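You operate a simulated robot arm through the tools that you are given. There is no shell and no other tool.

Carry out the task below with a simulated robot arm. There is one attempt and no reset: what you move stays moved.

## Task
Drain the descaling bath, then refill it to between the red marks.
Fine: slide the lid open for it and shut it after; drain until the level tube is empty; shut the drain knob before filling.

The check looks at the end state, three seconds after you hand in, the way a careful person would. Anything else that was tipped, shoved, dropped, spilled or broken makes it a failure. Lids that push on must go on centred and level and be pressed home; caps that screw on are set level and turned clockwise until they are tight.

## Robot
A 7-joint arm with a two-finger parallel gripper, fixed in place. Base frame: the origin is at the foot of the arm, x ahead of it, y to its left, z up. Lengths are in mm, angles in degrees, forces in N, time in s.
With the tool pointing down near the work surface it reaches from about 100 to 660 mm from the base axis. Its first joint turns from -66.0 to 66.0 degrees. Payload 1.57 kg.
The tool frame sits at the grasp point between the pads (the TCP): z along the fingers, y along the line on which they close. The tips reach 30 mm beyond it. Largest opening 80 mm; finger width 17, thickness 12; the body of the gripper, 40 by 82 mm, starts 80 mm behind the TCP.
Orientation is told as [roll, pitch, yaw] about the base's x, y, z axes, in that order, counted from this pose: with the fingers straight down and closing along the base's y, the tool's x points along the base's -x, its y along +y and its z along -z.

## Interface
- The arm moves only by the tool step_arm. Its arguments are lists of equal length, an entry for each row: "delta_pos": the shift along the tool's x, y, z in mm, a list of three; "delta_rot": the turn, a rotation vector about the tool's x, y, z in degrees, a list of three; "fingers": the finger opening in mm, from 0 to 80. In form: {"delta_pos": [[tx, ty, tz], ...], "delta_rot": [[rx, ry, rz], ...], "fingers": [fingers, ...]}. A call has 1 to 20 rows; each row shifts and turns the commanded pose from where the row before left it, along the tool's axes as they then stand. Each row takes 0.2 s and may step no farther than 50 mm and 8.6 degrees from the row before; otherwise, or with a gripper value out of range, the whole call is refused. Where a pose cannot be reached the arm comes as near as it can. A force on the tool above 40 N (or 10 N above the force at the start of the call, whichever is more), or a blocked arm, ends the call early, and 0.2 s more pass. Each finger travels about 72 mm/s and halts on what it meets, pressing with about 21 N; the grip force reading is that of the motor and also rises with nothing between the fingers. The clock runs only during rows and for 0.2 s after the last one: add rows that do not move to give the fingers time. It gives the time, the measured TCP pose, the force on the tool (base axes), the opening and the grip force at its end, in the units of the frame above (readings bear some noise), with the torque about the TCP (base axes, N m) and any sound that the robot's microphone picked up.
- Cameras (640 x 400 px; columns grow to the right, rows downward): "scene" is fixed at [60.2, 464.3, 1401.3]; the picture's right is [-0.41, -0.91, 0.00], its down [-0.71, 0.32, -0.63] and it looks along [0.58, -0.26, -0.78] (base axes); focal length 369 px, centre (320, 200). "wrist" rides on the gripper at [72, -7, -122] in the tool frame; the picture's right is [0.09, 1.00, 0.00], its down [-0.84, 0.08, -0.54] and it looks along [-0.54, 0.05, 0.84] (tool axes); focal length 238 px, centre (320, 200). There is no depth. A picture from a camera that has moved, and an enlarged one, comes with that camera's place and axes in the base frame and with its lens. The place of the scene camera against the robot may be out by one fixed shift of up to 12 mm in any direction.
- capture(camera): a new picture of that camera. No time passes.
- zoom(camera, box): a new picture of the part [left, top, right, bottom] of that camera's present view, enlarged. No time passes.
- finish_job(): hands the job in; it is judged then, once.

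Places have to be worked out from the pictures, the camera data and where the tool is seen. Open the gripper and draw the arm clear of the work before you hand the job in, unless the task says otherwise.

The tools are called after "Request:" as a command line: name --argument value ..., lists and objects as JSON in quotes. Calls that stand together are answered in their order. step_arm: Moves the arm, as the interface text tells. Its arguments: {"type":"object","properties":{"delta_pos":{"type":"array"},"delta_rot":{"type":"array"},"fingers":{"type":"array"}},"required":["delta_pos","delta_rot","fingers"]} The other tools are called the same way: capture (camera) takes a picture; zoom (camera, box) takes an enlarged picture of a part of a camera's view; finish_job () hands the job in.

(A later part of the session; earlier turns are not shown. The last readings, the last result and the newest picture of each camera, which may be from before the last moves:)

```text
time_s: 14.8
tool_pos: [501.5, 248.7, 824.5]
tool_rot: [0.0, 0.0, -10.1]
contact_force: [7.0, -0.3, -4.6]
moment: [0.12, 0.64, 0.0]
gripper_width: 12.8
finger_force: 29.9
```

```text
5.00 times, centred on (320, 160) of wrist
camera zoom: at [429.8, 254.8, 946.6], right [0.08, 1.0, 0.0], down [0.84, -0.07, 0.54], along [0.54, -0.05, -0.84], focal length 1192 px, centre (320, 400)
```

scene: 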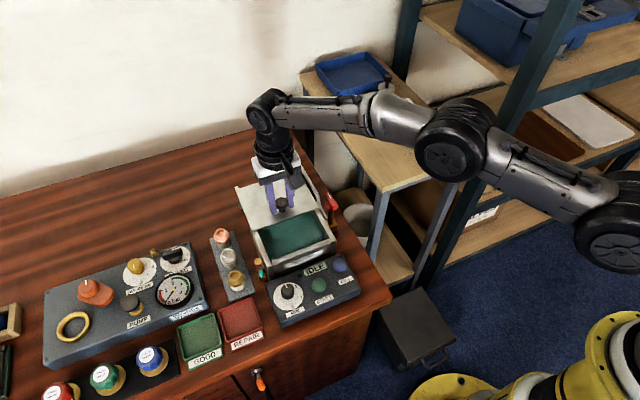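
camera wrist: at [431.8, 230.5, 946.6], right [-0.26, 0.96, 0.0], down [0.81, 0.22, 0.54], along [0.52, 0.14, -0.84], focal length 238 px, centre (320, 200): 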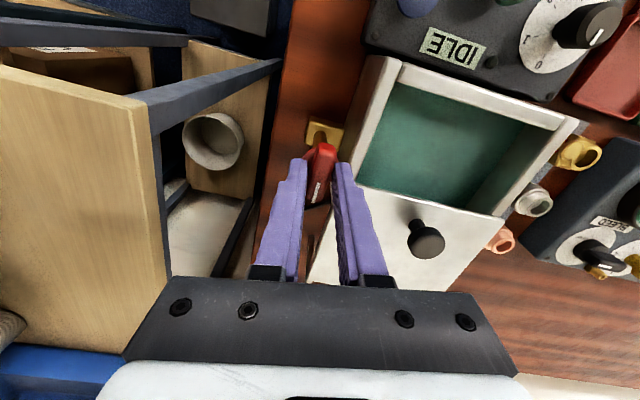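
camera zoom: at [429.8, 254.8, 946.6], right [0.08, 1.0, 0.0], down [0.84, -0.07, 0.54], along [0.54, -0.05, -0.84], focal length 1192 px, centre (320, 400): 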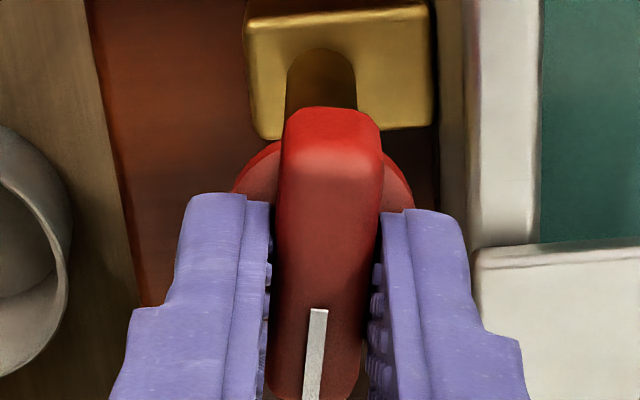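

The knob turns with the fingers in this direction. I continue clockwise in steps, watching the torque and level tube.

Request:
step_arm --delta_pos '[[0, 0, 0], [0, 0, 0], [0, 0, 0], [0, 0, 0]]' --delta_rot '[[0, 0, 8], [0, 0, 8], [0, 0, 8], [0, 0, 8]]' --fingers '[6, 6, 6, 6]'

Request:
zoom --camera "scene" --box '[220, 160, 380, 300]'

Request:
zoom --camera "scene" --box '[245, 245, 285, 285]'

```text
time_s: 15.8
tool_pos: [500.7, 246.2, 823.3]
tool_rot: [-0.2, -0.1, -42.2]
contact_force: [1.8, -10.6, 0.4]
moment: [-0.14, -0.25, 0.01]
gripper_width: 13.0
finger_force: 29.2
```

```text
2.86 times, centred on (300, 230) of scene
camera zoom: at [60.2, 464.1, 1401.4], right [-0.41, -0.91, 0.0], down [-0.71, 0.32, -0.63], along [0.58, -0.26, -0.78], focal length 1055 px, centre (377, 114)
```

zoom: 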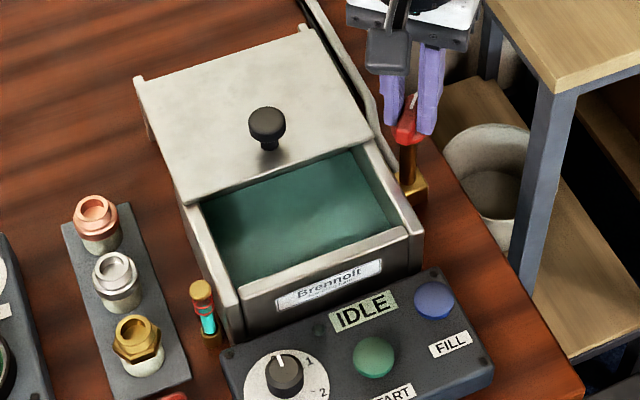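

```text
10.00 times, centred on (265, 265) of scene
camera zoom: at [60.2, 464.1, 1401.4], right [-0.41, -0.91, 0.0], down [-0.71, 0.32, -0.63], along [0.58, -0.26, -0.78], focal length 3691 px, centre (870, -450)
```

zoom: 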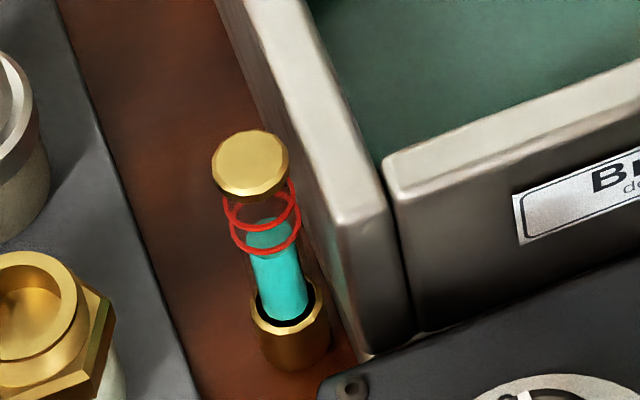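

The level has just begun to fall. I null the −10.6 N side load by 1.2 mm in −y and continue to about 90°.

Request:
step_arm --delta_pos '[[-0.8, -0.9, 0], [0, 0, 0], [0, 0, 0], [0, 0, 0], [0, 0, 0], [0, 0, 0]]' --delta_rot '[[0, 0, 8], [0, 0, 8], [0, 0, 8], [0, 0, 8], [0, 0, 8], [0, 0, 8]]' --fingers '[6, 6, 6, 6, 6, 6]'

Request:
zoom --camera "scene" --box '[220, 160, 380, 300]'

Request:
zoom --camera "scene" --box '[245, 245, 285, 285]'

Request:
zoom --camera "scene" --box '[310, 170, 360, 220]'

```text
time_s: 17.2
tool_pos: [499.3, 246.6, 824.1]
tool_rot: [-0.2, -0.1, -90.0]
contact_force: [-7.7, -6.5, 2.9]
moment: [0.55, -0.15, 0.24]
gripper_width: 12.7
finger_force: 30.0
```

```text
2.86 times, centred on (300, 230) of scene
camera zoom: at [59.9, 464.1, 1401.4], right [-0.41, -0.91, 0.0], down [-0.71, 0.32, -0.63], along [0.58, -0.26, -0.78], focal length 1055 px, centre (377, 114)
```

zoom: 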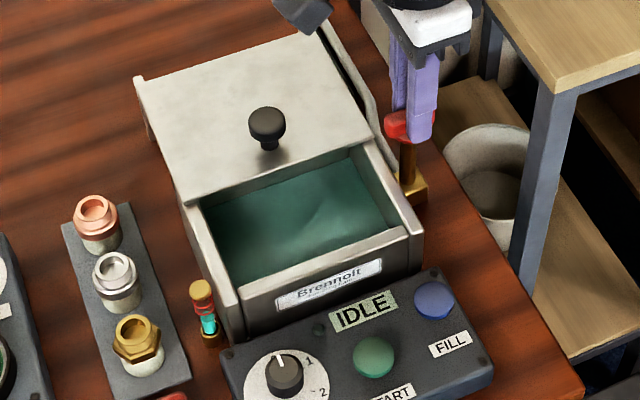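

```text
10.00 times, centred on (265, 265) of scene
camera zoom: at [59.9, 464.1, 1401.4], right [-0.41, -0.91, 0.0], down [-0.71, 0.32, -0.63], along [0.58, -0.26, -0.78], focal length 3691 px, centre (870, -450)
```

zoom: 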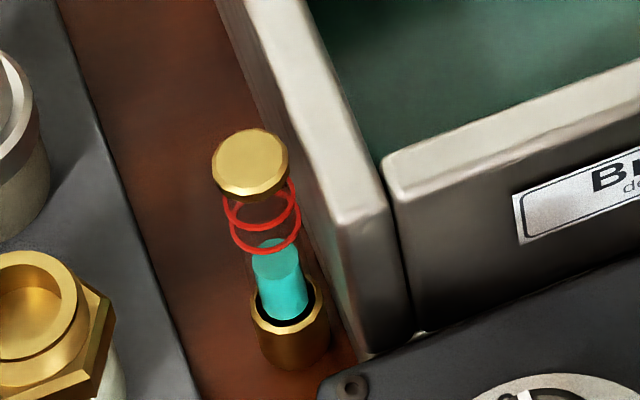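

```text
8.00 times, centred on (335, 195) of scene
camera zoom: at [59.9, 464.1, 1401.4], right [-0.41, -0.91, 0.0], down [-0.71, 0.32, -0.63], along [0.58, -0.26, -0.78], focal length 2953 px, centre (200, 240)
```

zoom: 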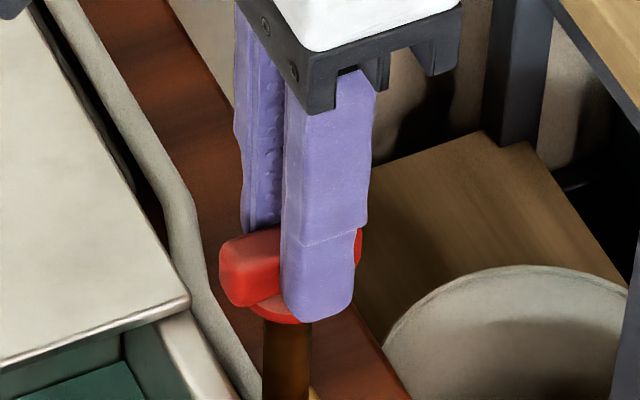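

The drain is open at 90° and the level is dropping quickly below the marks. I ease the side loads and hold here while it empties.

Request:
step_arm --delta_pos '[[-0.8, -0.8, 0], [0, 0, 0], [0, 0, 0], [0, 0, 0], [0, 0, 0], [0, 0, 0], [0, 0, 0], [0, 0, 0], [0, 0, 0], [0, 0, 0]]' --delta_rot '[[0, 0, 0], [0, 0, 0], [0, 0, 0], [0, 0, 0], [0, 0, 0], [0, 0, 0], [0, 0, 0], [0, 0, 0], [0, 0, 0], [0, 0, 0]]' --fingers '[6, 6, 6, 6, 6, 6, 6, 6, 6, 6]'

Request:
zoom --camera "scene" --box '[245, 245, 285, 285]'

Request:
zoom --camera "scene" --box '[220, 160, 380, 300]'

```text
time_s: 19.4
tool_pos: [499.2, 246.8, 824.0]
tool_rot: [0.0, 0.0, -89.9]
contact_force: [-4.8, 12.3, -5.5]
moment: [0.74, 0.08, -0.01]
gripper_width: 12.9
finger_force: 29.5
```

```text
10.00 times, centred on (265, 265) of scene
camera zoom: at [60.1, 464.6, 1401.2], right [-0.41, -0.91, 0.0], down [-0.71, 0.32, -0.63], along [0.58, -0.26, -0.78], focal length 3691 px, centre (870, -450)
```

zoom: 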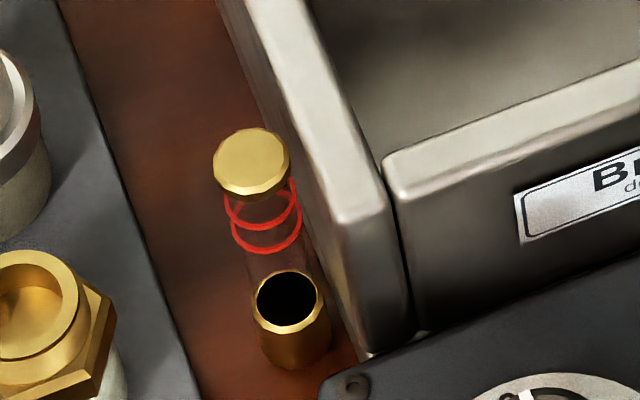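

```text
2.86 times, centred on (300, 230) of scene
camera zoom: at [60.1, 464.6, 1401.2], right [-0.41, -0.91, 0.0], down [-0.71, 0.32, -0.63], along [0.58, -0.26, -0.78], focal length 1055 px, centre (377, 114)
```

zoom: 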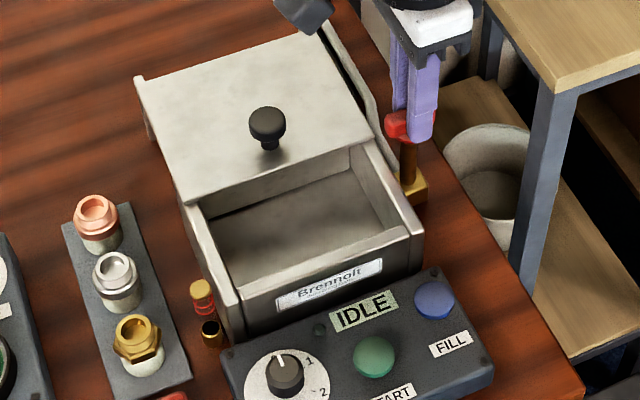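

The tube and bath are empty. I let it drain one more second while relieving the side load, then begin turning the knob back counter-clockwise.

Request:
step_arm --delta_pos '[[1.0, -0.3, 0], [0, 0, 0], [0, 0, 0], [0, 0, 0], [0, 0, 0]]' --delta_rot '[[0, 0, 0], [0, 0, 0], [0, 0, 0], [0, 0, 0], [0, 0, 0]]' --fingers '[6, 6, 6, 6, 6]'

Request:
step_arm --delta_pos '[[0, 0, 0], [0, 0, 0], [0, 0, 0], [0, 0, 0], [0, 0, 0]]' --delta_rot '[[0, 0, -8], [0, 0, -8], [0, 0, -8], [0, 0, -8], [0, 0, -8]]' --fingers '[6, 6, 6, 6, 6]'

```text
time_s: 20.6
tool_pos: [500.0, 246.8, 824.4]
tool_rot: [0.0, 0.0, -90.0]
contact_force: [-2.8, 7.6, -5.6]
moment: [0.72, 0.05, 0.02]
gripper_width: 13.1
finger_force: 29.5
```

```text
time_s: 21.8
tool_pos: [502.8, 245.7, 823.8]
tool_rot: [0.1, 0.0, -50.0]
contact_force: [8.6, 7.5, -12.2]
moment: [0.5, 0.32, -0.02]
gripper_width: 12.7
finger_force: 29.6
```

Some side load has built up (8.6, 7.5, −12.2 N), so I relieve it by a small shift and go on turning toward shut.

Request:
step_arm --delta_pos '[[0.1, 1.1, 0.8], [0, 0, 0], [0, 0, 0], [0, 0, 0], [0, 0, 0]]' --delta_rot '[[0, 0, -8], [0, 0, -8], [0, 0, -8], [0, 0, -8], [0, 0, -8]]' --fingers '[6, 6, 6, 6, 6]'

Request:
zoom --camera "scene" --box '[310, 170, 360, 220]'

Request:
zoom --camera "wrist" --box '[270, 120, 370, 200]'

```text
time_s: 23.0
tool_pos: [501.6, 247.2, 824.4]
tool_rot: [0.0, -0.1, -9.8]
contact_force: [6.7, -2.2, 3.7]
moment: [0.0, 0.4, 0.03]
gripper_width: 13.0
finger_force: 29.3
```

```text
8.00 times, centred on (335, 195) of scene
camera zoom: at [60.3, 464.2, 1401.3], right [-0.41, -0.91, 0.0], down [-0.71, 0.32, -0.63], along [0.58, -0.26, -0.78], focal length 2953 px, centre (200, 240)
```

zoom: 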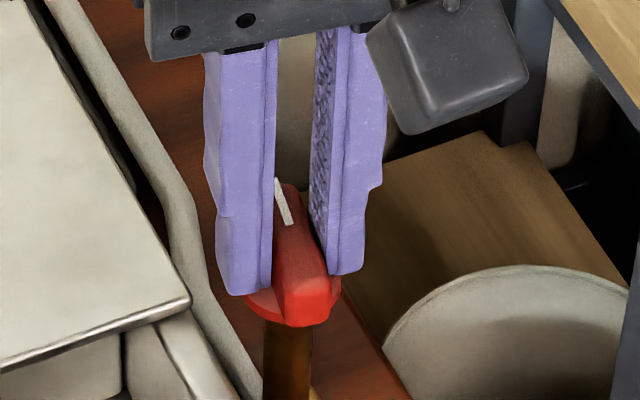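

```text
5.00 times, centred on (320, 160) of wrist
camera zoom: at [429.6, 254.6, 946.5], right [0.08, 1.0, 0.0], down [0.84, -0.07, 0.54], along [0.54, -0.04, -0.84], focal length 1192 px, centre (320, 400)
```

zoom: 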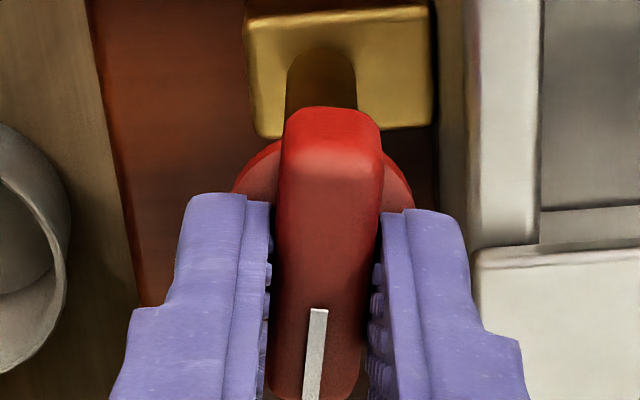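

The knob follows and sits 10° short of shut. I turn the last 10° and a few degrees more into the stop.

Request:
step_arm --delta_pos '[[0, 0, 0], [0, 0, 0], [0, 0, 0]]' --delta_rot '[[0, 0, -5], [0, 0, -5], [0, 0, -3]]' --fingers '[6, 6, 6]'

Request:
zoom --camera "wrist" --box '[270, 120, 370, 200]'

```text
time_s: 23.8
tool_pos: [501.4, 249.0, 824.8]
tool_rot: [0.0, -0.1, 3.0]
contact_force: [4.1, -0.4, 8.4]
moment: [-0.27, -0.57, -0.63]
gripper_width: 13.7
finger_force: 30.4
```

```text
5.00 times, centred on (320, 160) of wrist
camera zoom: at [429.9, 238.5, 946.5], right [-0.14, 0.99, 0.0], down [0.83, 0.12, 0.54], along [0.54, 0.08, -0.84], focal length 1192 px, centre (320, 400)
```

zoom: 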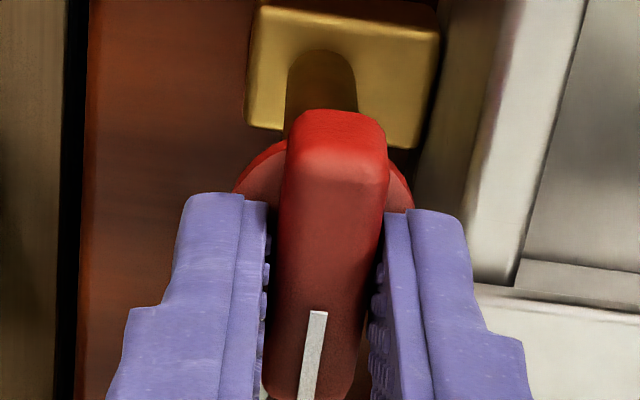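

The −0.63 N·m torque shows the knob is hard against its shut stop. I rotate back 3° to unload, open, and lift off.

Request:
step_arm --delta_pos '[[0, 0, 0], [0, 0, 0], [0, 0, 0], [0, 0, -25], [0, 0, -30]]' --delta_rot '[[0, 0, 3], [0, 0, 0], [0, 0, 0], [0, 0, 0], [0, 0, 0]]' --fingers '[14, 34, 34, 34, 34]'

Request:
zoom --camera "scene" --box '[220, 160, 380, 300]'

Request:
capture --camera "wrist"

```text
time_s: 25.0
tool_pos: [499.2, 249.5, 878.5]
tool_rot: [0.1, 0.0, -0.1]
contact_force: [0.4, 0.0, -0.6]
moment: [-0.01, 0.01, 0.01]
gripper_width: 34.1
finger_force: 0.1
```

```text
2.86 times, centred on (300, 230) of scene
camera zoom: at [60.2, 464.3, 1401.3], right [-0.41, -0.91, 0.0], down [-0.71, 0.32, -0.63], along [0.58, -0.26, -0.78], focal length 1055 px, centre (377, 114)
```

zoom: 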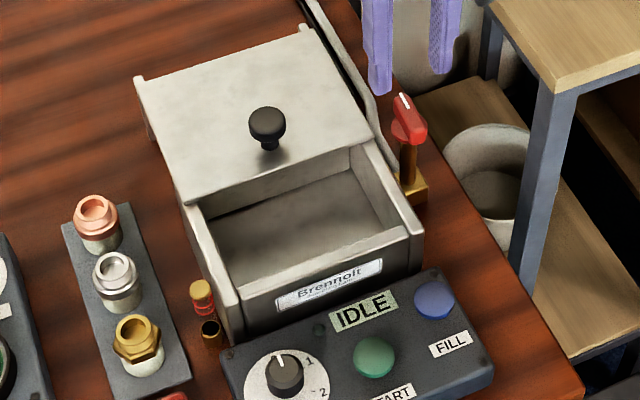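

```text
taken
camera wrist: at [428.3, 243.7, 1000.4], right [-0.09, 1.0, 0.0], down [0.84, 0.08, 0.54], along [0.54, 0.05, -0.84], focal length 238 px, centre (320, 200)
```

wrist: 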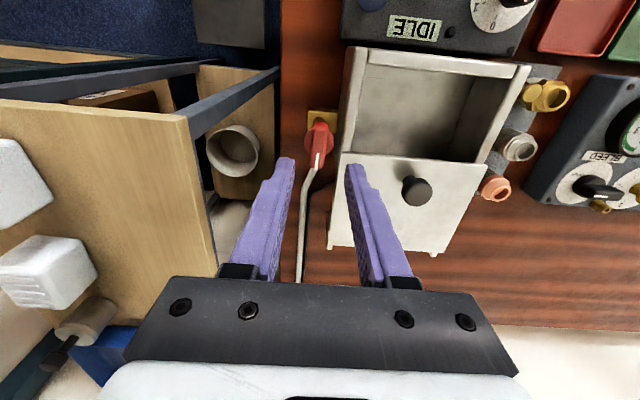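

The drain is shut with the pointer back at +x. FILL triangulates to about (384, 283.5, 748); I close the fingers and move above it for a check.

Request:
step_arm --delta_pos '[[38, 11, 0], [38, 11, 0], [38, 12, 0], [0, 0, 20]]' --delta_rot '[[0, 0, 0], [0, 0, 0], [0, 0, 0], [0, 0, 0]]' --fingers '[20, 5, 0, 0]'

Request:
capture --camera "wrist"

Request:
zoom --camera "wrist" --box '[240, 60, 400, 160]'

Request:
zoom --camera "scene" --box '[290, 210, 380, 300]'

```text
time_s: 26.0
tool_pos: [386.2, 280.4, 857.5]
tool_rot: [-0.1, 0.0, 0.0]
contact_force: [0.1, -0.5, 0.9]
moment: [-0.01, 0.0, -0.01]
gripper_width: 0.1
finger_force: 21.2
```

```text
taken
camera wrist: at [315.1, 275.0, 980.0], right [-0.09, 1.0, 0.0], down [0.84, 0.08, 0.54], along [0.54, 0.05, -0.84], focal length 238 px, centre (320, 200)
```

wrist: 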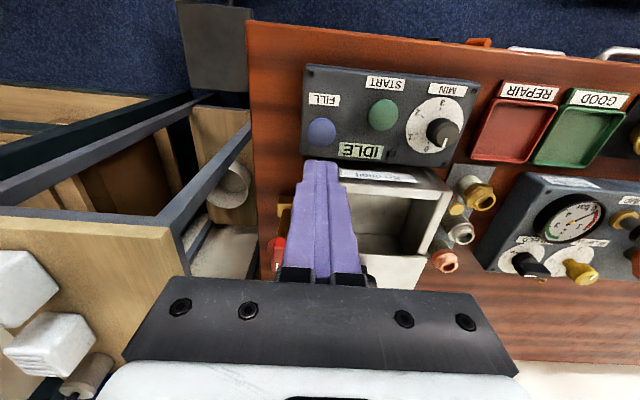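

```text
4.00 times, centred on (320, 110) of wrist
camera zoom: at [315.1, 275.0, 980.0], right [-0.09, 1.0, 0.0], down [0.84, 0.08, 0.54], along [0.54, 0.05, -0.84], focal length 953 px, centre (320, 560)
```

zoom: 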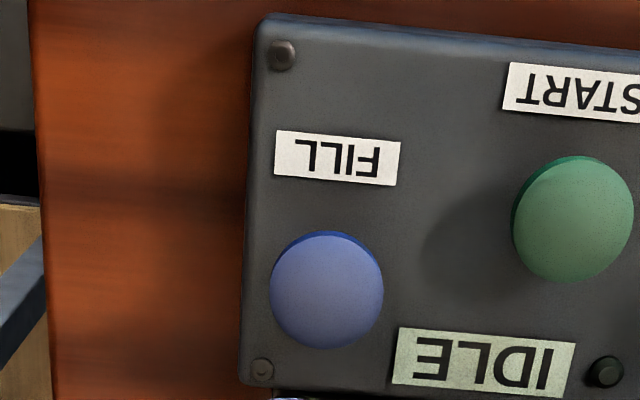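

```text
4.44 times, centred on (335, 255) of scene
camera zoom: at [60.1, 464.3, 1401.3], right [-0.41, -0.91, 0.0], down [-0.71, 0.32, -0.63], along [0.58, -0.26, -0.78], focal length 1640 px, centre (253, -44)
```

zoom: 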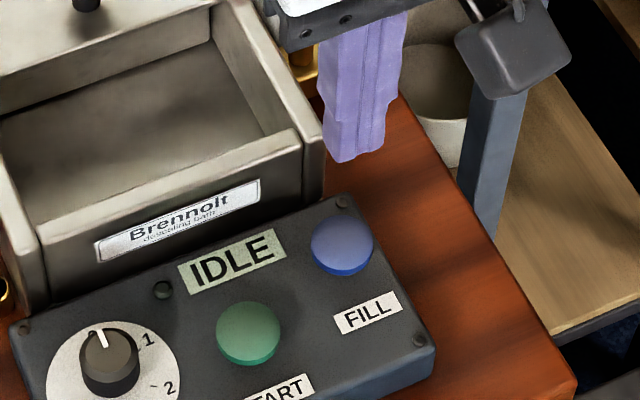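

The button centre reads ≈(385.5, 283, 747). I shift +2.6 mm in y and lower to about 8 mm above it.

Request:
step_arm --delta_pos '[[0, 2.6, 35], [0, 0, 34]]' --delta_rot '[[0, 0, 0], [0, 0, 0]]' --fingers '[0, 0]'

Request:
zoom --camera "wrist" --box '[240, 60, 400, 160]'

Request:
zoom --camera "scene" --box '[290, 210, 380, 300]'

```text
time_s: 26.6
tool_pos: [386.2, 283.4, 788.4]
tool_rot: [0.0, 0.0, 0.0]
contact_force: [-1.2, -0.5, 0.0]
moment: [-0.01, 0.02, 0.0]
gripper_width: 0.1
finger_force: 21.1
```

```text
4.00 times, centred on (320, 110) of wrist
camera zoom: at [315.0, 278.3, 910.2], right [-0.09, 1.0, 0.0], down [0.84, 0.08, 0.54], along [0.54, 0.05, -0.84], focal length 953 px, centre (320, 560)
```

zoom: 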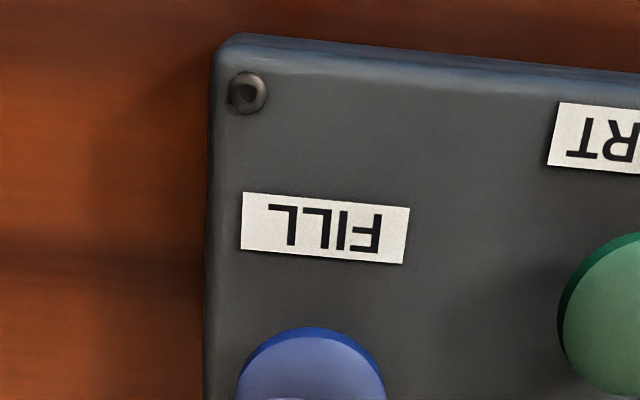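

```text
4.44 times, centred on (335, 255) of scene
camera zoom: at [60.2, 464.3, 1401.3], right [-0.41, -0.91, 0.0], down [-0.71, 0.32, -0.63], along [0.58, -0.26, -0.78], focal length 1640 px, centre (253, -44)
```

zoom: 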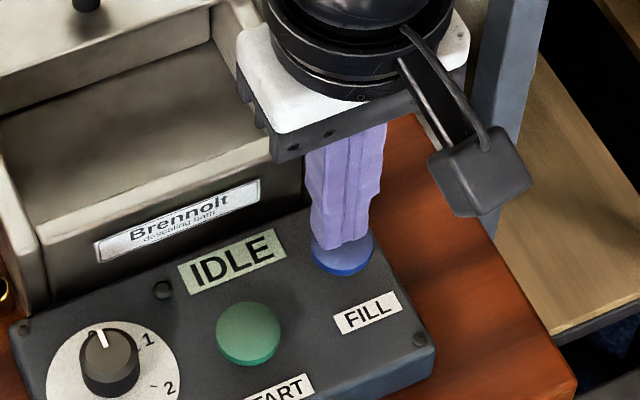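

The tips look centred over the button in the scene view. A full wrist view confirms before pressing.

Request:
zoom --camera "wrist" --box '[250, 110, 390, 200]'

```text
4.44 times, centred on (320, 155) of wrist
camera zoom: at [315.0, 278.3, 910.2], right [-0.09, 1.0, 0.0], down [0.84, 0.08, 0.54], along [0.54, 0.05, -0.84], focal length 1059 px, centre (320, 400)
```

zoom: 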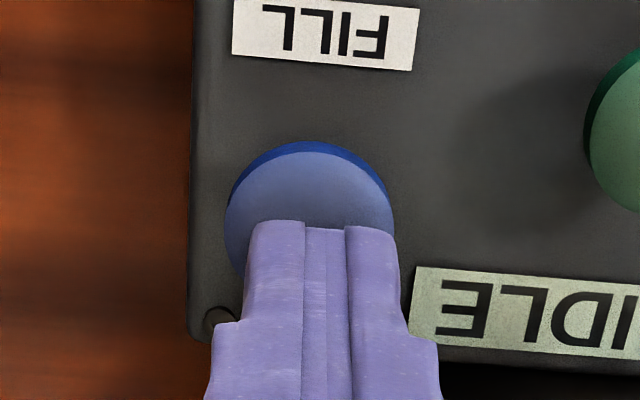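

Tip and button are aligned (button ≈(385.6, 282.8)). I lower in small steps toward contact.

Request:
step_arm --delta_pos '[[0, 0, 4], [0, 0, 3]]' --delta_rot '[[0, 0, 0], [0, 0, 0]]' --fingers '[0, 0]'

Request:
zoom --camera "scene" --box '[290, 210, 380, 300]'

```text
time_s: 27.2
tool_pos: [385.8, 282.9, 781.9]
tool_rot: [0.0, 0.0, -0.1]
contact_force: [0.4, -0.1, 0.6]
moment: [0.02, -0.01, 0.0]
gripper_width: 0.0
finger_force: 20.8
```

```text
4.44 times, centred on (335, 255) of scene
camera zoom: at [60.2, 464.3, 1401.3], right [-0.41, -0.91, 0.0], down [-0.71, 0.32, -0.63], along [0.58, -0.26, -0.78], focal length 1640 px, centre (253, -44)
```

zoom: 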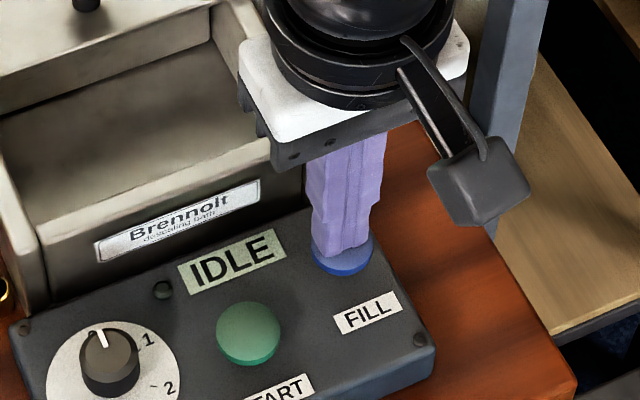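

No contact yet at tip z≈752. I go down another 3 mm in small rows.

Request:
step_arm --delta_pos '[[0, 0, 1.5], [0, 0, 1.5]]' --delta_rot '[[0, 0, 0], [0, 0, 0]]' --fingers '[0, 0]'

Request:
zoom --camera "scene" --box '[240, 210, 380, 300]'

```text
time_s: 27.8
tool_pos: [386.8, 284.6, 779.2]
tool_rot: [0.0, 0.0, 0.0]
contact_force: [-1.2, -0.2, 1.8]
moment: [-0.02, 0.01, -0.02]
gripper_width: 0.1
finger_force: 21.2
```

```text
4.44 times, centred on (310, 255) of scene
camera zoom: at [60.1, 464.3, 1401.3], right [-0.41, -0.91, 0.0], down [-0.71, 0.32, -0.63], along [0.58, -0.26, -0.78], focal length 1640 px, centre (364, -44)
```

zoom: 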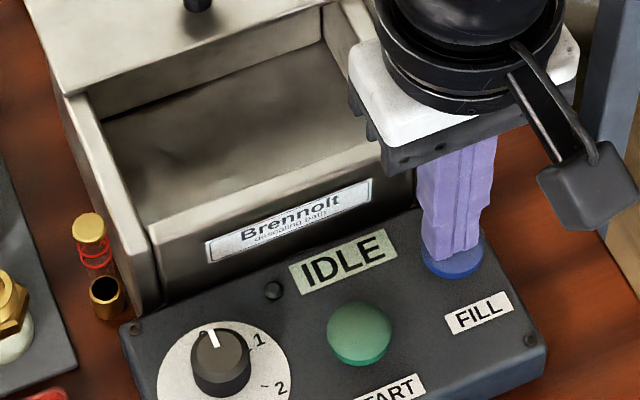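

A first trace of contact (1.8 N). I press 1 mm more and check.

Request:
step_arm --delta_pos '[[0, 0, 1.2]]' --delta_rot '[[0, 0, 0]]' --fingers '[0]'

Request:
zoom --camera "scene" --box '[240, 210, 380, 300]'

```text
time_s: 28.2
tool_pos: [385.6, 283.5, 777.9]
tool_rot: [0.1, -0.1, -0.1]
contact_force: [-1.2, -0.1, 2.8]
moment: [-0.02, 0.02, 0.0]
gripper_width: 0.0
finger_force: 21.1
```

```text
4.44 times, centred on (310, 255) of scene
camera zoom: at [60.1, 464.3, 1401.3], right [-0.41, -0.91, 0.0], down [-0.71, 0.32, -0.63], along [0.58, -0.26, -0.78], focal length 1640 px, centre (364, -44)
```

zoom: 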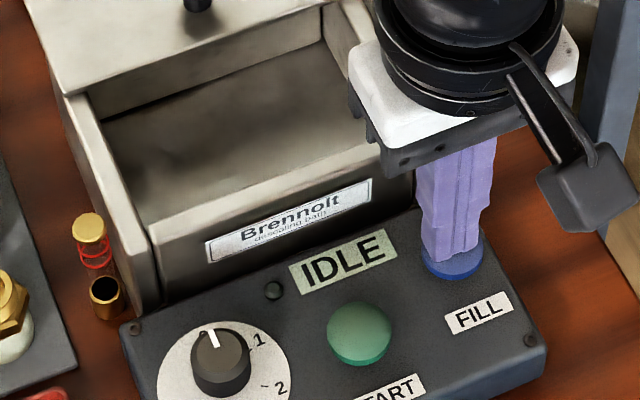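

The button is springy under the tips (2.8 N). I press 1 mm further.

Request:
step_arm --delta_pos '[[0, 0, 1]]' --delta_rot '[[0, 0, 0]]' --fingers '[0]'

Request:
zoom --camera "scene" --box '[240, 210, 380, 300]'

```text
time_s: 28.6
tool_pos: [387.6, 284.6, 776.5]
tool_rot: [0.0, 0.0, 0.0]
contact_force: [-1.8, -0.5, 4.1]
moment: [0.0, 0.05, 0.03]
gripper_width: 0.1
finger_force: 20.8
heard: click
```

```text
4.44 times, centred on (310, 255) of scene
camera zoom: at [60.1, 464.3, 1401.3], right [-0.41, -0.91, 0.0], down [-0.71, 0.32, -0.63], along [0.58, -0.26, -0.78], focal length 1640 px, centre (364, -44)
```

zoom: 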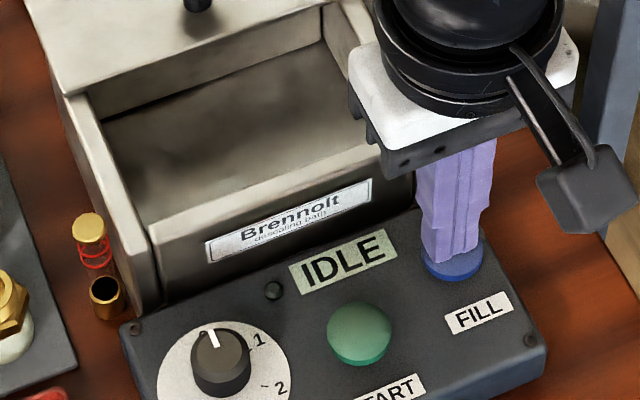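

A click was heard. I hold for one row and look at the level tube and bath.

Request:
step_arm --delta_pos '[[0, 0, 0]]' --delta_rot '[[0, 0, 0]]' --fingers '[0]'

Request:
zoom --camera "scene" --box '[240, 210, 380, 300]'

Request:
zoom --camera "scene" --box '[245, 245, 285, 285]'

```text
time_s: 29.0
tool_pos: [387.4, 283.8, 776.2]
tool_rot: [-0.1, -0.1, 0.1]
contact_force: [-1.2, 0.8, 1.8]
moment: [0.02, 0.07, 0.01]
gripper_width: 0.0
finger_force: 20.6
```

```text
4.44 times, centred on (310, 255) of scene
camera zoom: at [60.1, 464.3, 1401.3], right [-0.41, -0.91, 0.0], down [-0.71, 0.32, -0.63], along [0.58, -0.26, -0.78], focal length 1640 px, centre (364, -44)
```

zoom: 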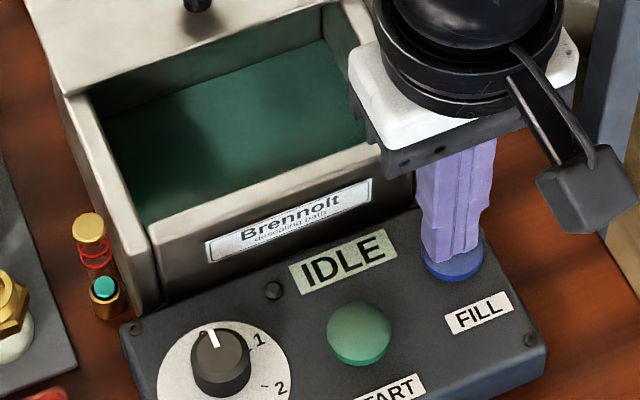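

```text
10.00 times, centred on (265, 265) of scene
camera zoom: at [60.1, 464.3, 1401.3], right [-0.41, -0.91, 0.0], down [-0.71, 0.32, -0.63], along [0.58, -0.26, -0.78], focal length 3691 px, centre (870, -450)
```

zoom: 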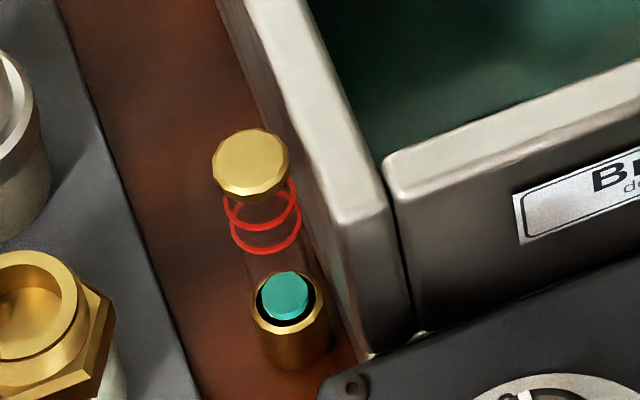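

It is filling while held. I zoom tighter on the tube to measure the level and the two rings.

Request:
zoom --camera "scene" --box '[264, 255, 280, 281]'

```text
15.38 times, centred on (272, 268) of scene
camera zoom: at [60.1, 464.3, 1401.3], right [-0.41, -0.91, 0.0], down [-0.71, 0.32, -0.63], along [0.58, -0.26, -0.78], focal length 5679 px, centre (1058, -846)
```

zoom: 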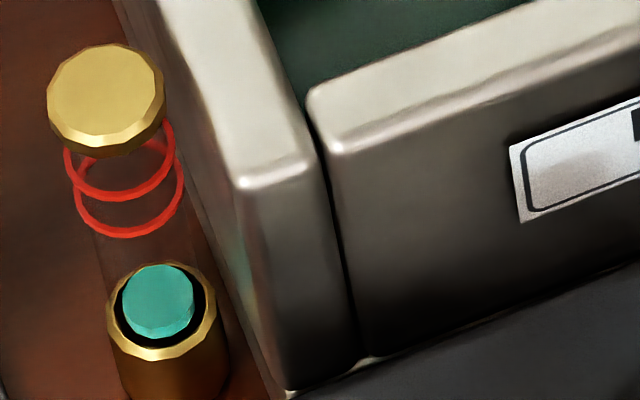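

The level is about 3 ring-gaps below the lower mark. To learn how the button behaves while there's margin, I release it by 2.5 mm now and see whether filling stops.

Request:
step_arm --delta_pos '[[0, 0, -2.5]]' --delta_rot '[[0, 0, 0]]' --fingers '[0]'

Request:
zoom --camera "scene" --box '[264, 255, 280, 281]'

```text
time_s: 29.4
tool_pos: [387.0, 283.6, 779.0]
tool_rot: [0.0, 0.0, 0.0]
contact_force: [-1.4, 0.0, 1.4]
moment: [-0.01, 0.04, 0.03]
gripper_width: 0.0
finger_force: 20.9
```

```text
15.38 times, centred on (272, 268) of scene
camera zoom: at [60.1, 464.3, 1401.3], right [-0.41, -0.91, 0.0], down [-0.71, 0.32, -0.63], along [0.58, -0.26, -0.78], focal length 5679 px, centre (1058, -846)
```

zoom: 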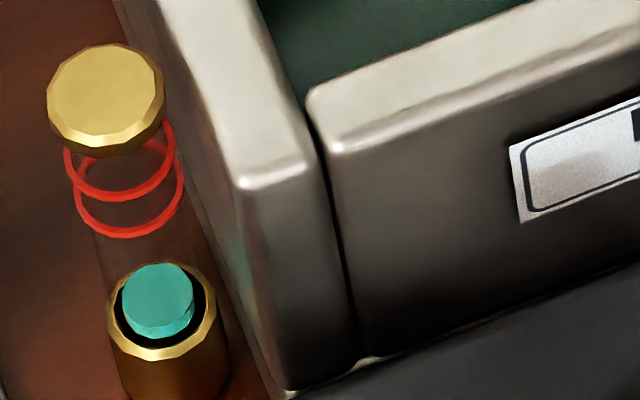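

The level hardly changed. One idle row confirms whether the flow has really stopped.

Request:
step_arm --delta_pos '[[0, 0, -0.5], [0, 0, 0]]' --delta_rot '[[0, 0, 0], [0, 0, 0]]' --fingers '[0, 0]'

Request:
zoom --camera "scene" --box '[264, 255, 280, 281]'

```text
time_s: 30.0
tool_pos: [386.8, 283.0, 780.2]
tool_rot: [0.0, -0.1, 0.1]
contact_force: [-0.7, 0.5, 0.8]
moment: [0.03, 0.03, -0.01]
gripper_width: 0.1
finger_force: 21.1
```

```text
15.38 times, centred on (272, 268) of scene
camera zoom: at [60.1, 464.3, 1401.3], right [-0.41, -0.91, 0.0], down [-0.71, 0.32, -0.63], along [0.58, -0.26, -0.78], focal length 5679 px, centre (1058, -846)
```

zoom: 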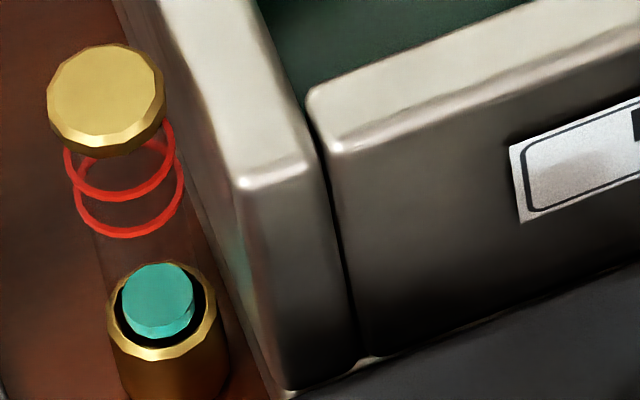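

Hold-to-fill confirmed, and the level is stable, so the drain isn't leaking. I press for about 0.6 s and release within the same call to calibrate the rate.

Request:
step_arm --delta_pos '[[0, 0, 3.4], [0, 0, 0], [0, 0, 0], [0, 0, -3.4]]' --delta_rot '[[0, 0, 0], [0, 0, 0], [0, 0, 0], [0, 0, 0]]' --fingers '[0, 0, 0, 0]'

Request:
zoom --camera "scene" --box '[264, 255, 280, 281]'

```text
time_s: 31.0
tool_pos: [387.0, 283.0, 781.2]
tool_rot: [0.0, 0.1, 0.0]
contact_force: [1.1, 0.2, 1.0]
moment: [0.01, -0.04, 0.02]
gripper_width: 0.0
finger_force: 20.6
heard: click
```

```text
15.38 times, centred on (272, 268) of scene
camera zoom: at [60.2, 464.3, 1401.3], right [-0.41, -0.91, 0.0], down [-0.71, 0.32, -0.63], along [0.58, -0.26, -0.78], focal length 5679 px, centre (1058, -846)
```

zoom: 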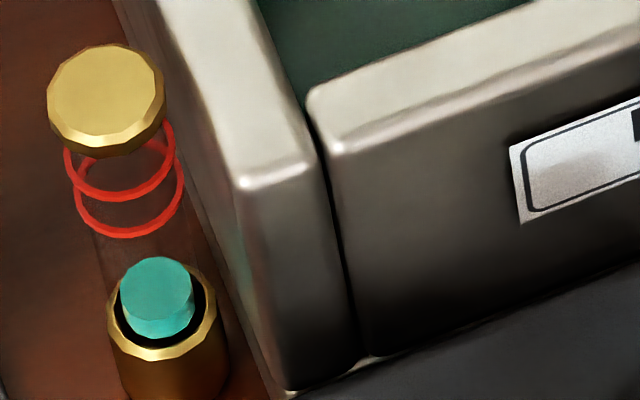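

That added ~6 px; I need ~116 px more, so roughly 11 s of filling. I press and hold for 4 s, then re-measure.

Request:
step_arm --delta_pos '[[0, 0, 3.4], [0, 0, 0], [0, 0, 0], [0, 0, 0], [0, 0, 0], [0, 0, 0], [0, 0, 0], [0, 0, 0], [0, 0, 0], [0, 0, 0], [0, 0, 0], [0, 0, 0], [0, 0, 0], [0, 0, 0], [0, 0, 0], [0, 0, 0], [0, 0, 0], [0, 0, 0], [0, 0, 0], [0, 0, -3.4]]' --delta_rot '[[0, 0, 0], [0, 0, 0], [0, 0, 0], [0, 0, 0], [0, 0, 0], [0, 0, 0], [0, 0, 0], [0, 0, 0], [0, 0, 0], [0, 0, 0], [0, 0, 0], [0, 0, 0], [0, 0, 0], [0, 0, 0], [0, 0, 0], [0, 0, 0], [0, 0, 0], [0, 0, 0], [0, 0, 0], [0, 0, 0]]' --fingers '[0, 0, 0, 0, 0, 0, 0, 0, 0, 0, 0, 0, 0, 0, 0, 0, 0, 0, 0, 0]'

Request:
zoom --camera "scene" --box '[264, 255, 280, 281]'

Request:
zoom --camera "scene" --box '[240, 210, 380, 300]'

```text
time_s: 35.2
tool_pos: [388.2, 283.3, 781.7]
tool_rot: [0.0, 0.0, 0.0]
contact_force: [0.0, -0.5, 1.0]
moment: [0.0, 0.07, 0.03]
gripper_width: 0.0
finger_force: 21.2
heard: click
```

```text
15.38 times, centred on (272, 268) of scene
camera zoom: at [60.1, 464.3, 1401.3], right [-0.41, -0.91, 0.0], down [-0.71, 0.32, -0.63], along [0.58, -0.26, -0.78], focal length 5679 px, centre (1058, -846)
```

zoom: 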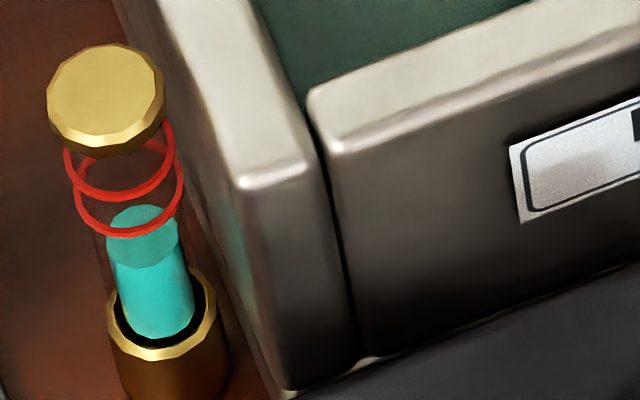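

```text
4.44 times, centred on (310, 255) of scene
camera zoom: at [60.1, 464.3, 1401.3], right [-0.41, -0.91, 0.0], down [-0.71, 0.32, -0.63], along [0.58, -0.26, -0.78], focal length 1640 px, centre (364, -44)
```

zoom: 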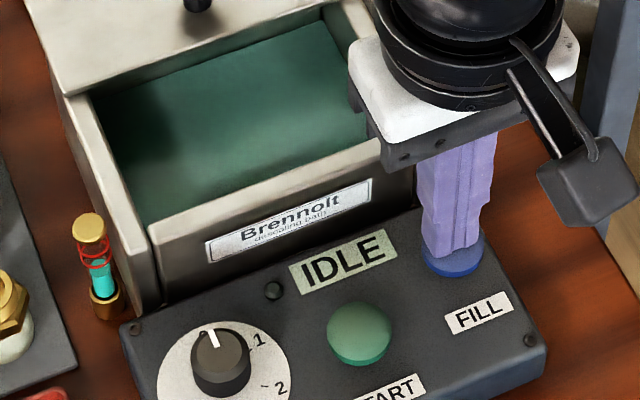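

Surface centre is now at row ≈235; rate ≈13 px/s. The target is ≈171 (lower mark ≈190, upper ≈153). I fill ~3.4 s more, then fine-tune.

Request:
step_arm --delta_pos '[[0, 0, 3.4], [0, 0, 0], [0, 0, 0], [0, 0, 0], [0, 0, 0], [0, 0, 0], [0, 0, 0], [0, 0, 0], [0, 0, 0], [0, 0, 0], [0, 0, 0], [0, 0, 0], [0, 0, 0], [0, 0, 0], [0, 0, 0], [0, 0, 0], [0, 0, 0], [0, 0, -3.4]]' --delta_rot '[[0, 0, 0], [0, 0, 0], [0, 0, 0], [0, 0, 0], [0, 0, 0], [0, 0, 0], [0, 0, 0], [0, 0, 0], [0, 0, 0], [0, 0, 0], [0, 0, 0], [0, 0, 0], [0, 0, 0], [0, 0, 0], [0, 0, 0], [0, 0, 0], [0, 0, 0], [0, 0, 0]]' --fingers '[0, 0, 0, 0, 0, 0, 0, 0, 0, 0, 0, 0, 0, 0, 0, 0, 0, 0]'

Request:
zoom --camera "scene" --box '[264, 255, 280, 281]'

Request:
zoom --camera "scene" --box '[253, 258, 265, 270]'

```text
time_s: 39.0
tool_pos: [386.8, 283.9, 780.2]
tool_rot: [0.0, -0.1, 0.1]
contact_force: [0.9, -1.2, 1.6]
moment: [-0.01, -0.03, -0.05]
gripper_width: 0.1
finger_force: 21.0
heard: click
```

```text
15.38 times, centred on (272, 268) of scene
camera zoom: at [60.2, 464.3, 1401.3], right [-0.41, -0.91, 0.0], down [-0.71, 0.32, -0.63], along [0.58, -0.26, -0.78], focal length 5679 px, centre (1058, -846)
```

zoom: 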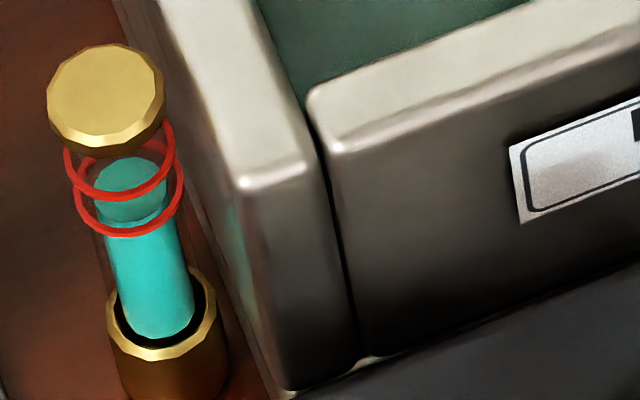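

```text
16.00 times, centred on (259, 264) of scene
camera zoom: at [60.2, 464.3, 1401.3], right [-0.41, -0.91, 0.0], down [-0.71, 0.32, -0.63], along [0.58, -0.26, -0.78], focal length 5906 px, centre (1296, -824)
```

zoom: 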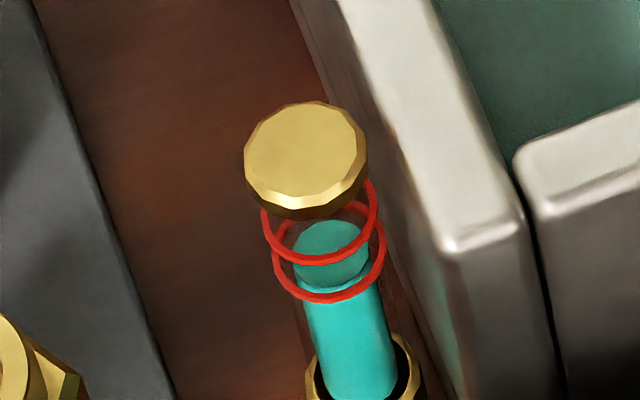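

The surface centre sits right at the lower ring (≈252 vs ring centres ≈253 and ≈213 in this zoom). I add about 19 px more — a 1.4 s press — to reach midway.

Request:
step_arm --delta_pos '[[0, 0, 3.4], [0, 0, 0], [0, 0, 0], [0, 0, 0], [0, 0, 0], [0, 0, 0], [0, 0, 0], [0, 0, -3.4]]' --delta_rot '[[0, 0, 0], [0, 0, 0], [0, 0, 0], [0, 0, 0], [0, 0, 0], [0, 0, 0], [0, 0, 0], [0, 0, 0]]' --fingers '[0, 0, 0, 0, 0, 0, 0, 0]'

Request:
zoom --camera "scene" --box '[253, 258, 265, 270]'

```text
time_s: 40.8
tool_pos: [386.3, 283.7, 781.1]
tool_rot: [0.0, 0.0, 0.1]
contact_force: [0.1, 0.2, 1.1]
moment: [-0.01, -0.02, -0.01]
gripper_width: 0.2
finger_force: 20.6
heard: click
```

```text
16.00 times, centred on (259, 264) of scene
camera zoom: at [60.2, 464.3, 1401.3], right [-0.41, -0.91, 0.0], down [-0.71, 0.32, -0.63], along [0.58, -0.26, -0.78], focal length 5906 px, centre (1296, -824)
```

zoom: 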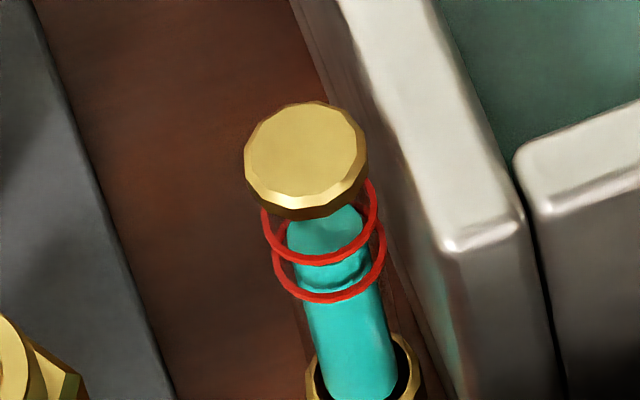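

The surface rose ~17 px to about midway, but the cap now hides part of it. I lift off the panel and tilt the wrist camera to view the tube from a shallower angle to verify.

Request:
step_arm --delta_pos '[[0, 0, -20], [0, 0, -40], [21, 32, 0], [21, 32, 0], [21, 32, 0]]' --delta_rot '[[0, 0, 0], [0, 0, 0], [0, 0, 0], [0, 0, 0], [0, 0, 0]]' --fingers '[0, 0, 0, 0, 0]'

Request:
step_arm --delta_pos '[[0, 0, 0], [0, 0, 0], [0, 0, 0], [0, 0, 0]]' --delta_rot '[[0, -7.5, 0], [0, -7.5, 0], [0, -7.5, 0], [0, -7.5, 0]]' --fingers '[0, 0, 0, 0]'

Request:
capture --camera "wrist"

Request:
capture --camera "scene"

```text
time_s: 42.0
tool_pos: [321.7, 381.2, 841.1]
tool_rot: [0.0, 0.0, 0.0]
contact_force: [-1.4, -0.1, -0.6]
moment: [-0.03, 0.01, 0.02]
gripper_width: 0.0
finger_force: 21.2
```

```text
time_s: 43.0
tool_pos: [323.8, 380.3, 840.5]
tool_rot: [0.1, -30.1, 0.0]
contact_force: [0.1, -0.6, 0.7]
moment: [-0.01, -0.01, 0.01]
gripper_width: 0.3
finger_force: 20.7
```

```text
taken
camera wrist: at [200.5, 374.8, 910.6], right [-0.08, 1.0, -0.04], down [0.45, 0.08, 0.89], along [0.89, 0.05, -0.46], focal length 238 px, centre (320, 200)
```

wrist: 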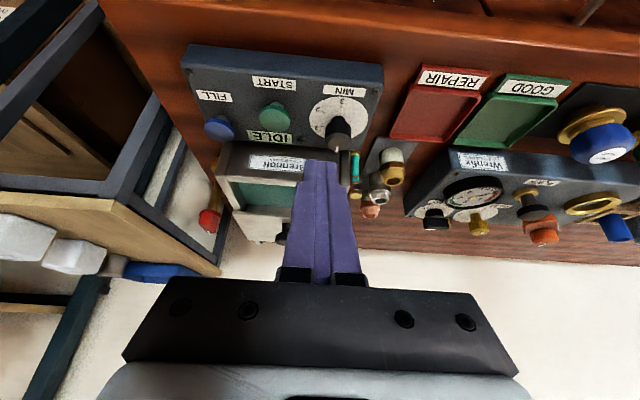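

```text
taken
```

scene: 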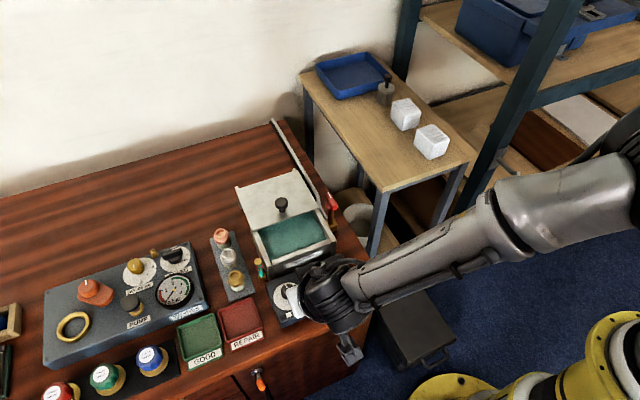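

The tube is visible just right of the fingers; I zoom into it.

Request:
zoom --camera "wrist" --box '[335, 140, 385, 205]'

Request:
zoom --camera "wrist" --box '[345, 145, 370, 190]'

```text
6.15 times, centred on (360, 172) of wrist
camera zoom: at [200.5, 374.8, 910.6], right [-0.08, 1.0, -0.04], down [0.45, 0.08, 0.89], along [0.89, 0.05, -0.46], focal length 1467 px, centre (74, 369)
```

zoom: 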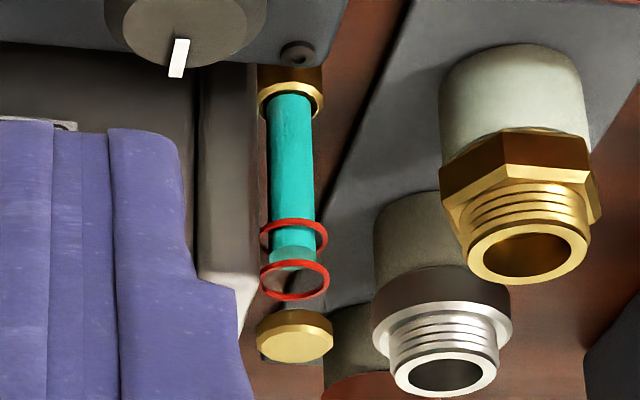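

```text
8.89 times, centred on (358, 168) of wrist
camera zoom: at [200.5, 374.8, 910.6], right [-0.08, 1.0, -0.04], down [0.45, 0.08, 0.89], along [0.89, 0.05, -0.46], focal length 2119 px, centre (-13, 489)
```

zoom: 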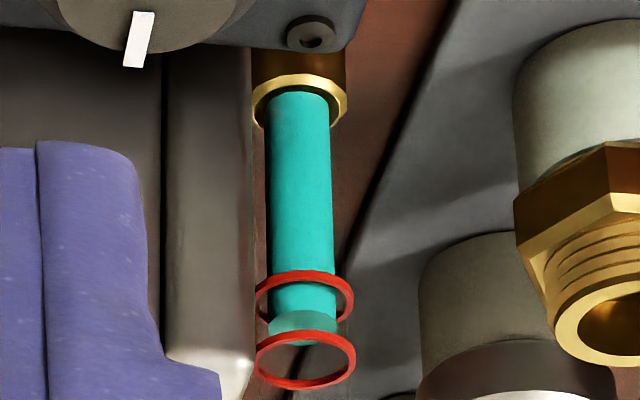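

From this view the liquid surface (row ≈327) lies midway between the lower ring (≈297) and upper ring (≈360). The fill is right, so I untilt and go up toward the lid knob at ≈(539, 345).

Request:
step_arm --delta_pos '[[0, 0, 0], [0, 0, 0], [0, 0, 0], [0, 0, 0], [0, 0, -40]]' --delta_rot '[[0, 7.5, 0], [0, 7.5, 0], [0, 7.5, 0], [0, 7.5, 0], [0, 0, 0]]' --fingers '[0, 0, 0, 0, 0]'

Request:
step_arm --delta_pos '[[-40, -6, 0], [-40, -6, 0], [-40, -6, 0], [-40, -6, 0], [-40, -6, 0], [-14, -5, 0]]' --delta_rot '[[0, 0, 0], [0, 0, 0], [0, 0, 0], [0, 0, 0], [0, 0, 0], [0, 0, 0]]' --fingers '[0, 10, 30, 50, 50, 50]'

Request:
capture --camera "wrist"

Request:
zoom --camera "wrist" --box '[240, 80, 400, 180]'

```text
time_s: 44.2
tool_pos: [322.0, 381.1, 880.3]
tool_rot: [0.0, 0.1, 0.0]
contact_force: [0.3, -0.4, 1.4]
moment: [0.02, -0.03, -0.04]
gripper_width: 0.1
finger_force: 20.7
```

```text
time_s: 45.6
tool_pos: [536.8, 345.4, 880.4]
tool_rot: [0.0, 0.0, 0.0]
contact_force: [-0.4, -0.4, 0.1]
moment: [-0.01, 0.0, -0.02]
gripper_width: 50.4
finger_force: 0.1
```

```text
taken
camera wrist: at [465.5, 340.1, 1003.3], right [-0.09, 1.0, 0.0], down [0.84, 0.08, 0.54], along [0.54, 0.05, -0.84], focal length 238 px, centre (320, 200)
```

wrist: 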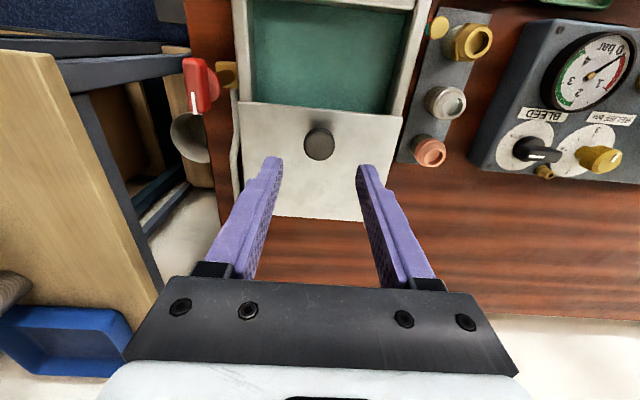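

```text
4.00 times, centred on (320, 130) of wrist
camera zoom: at [465.5, 340.1, 1003.3], right [-0.09, 1.0, 0.0], down [0.84, 0.08, 0.54], along [0.54, 0.05, -0.84], focal length 953 px, centre (320, 480)
```

zoom: 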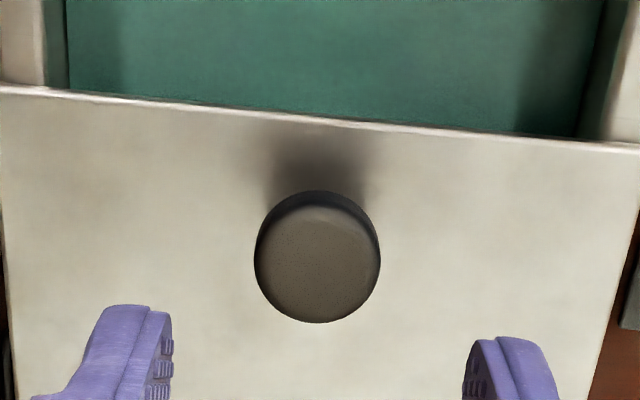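

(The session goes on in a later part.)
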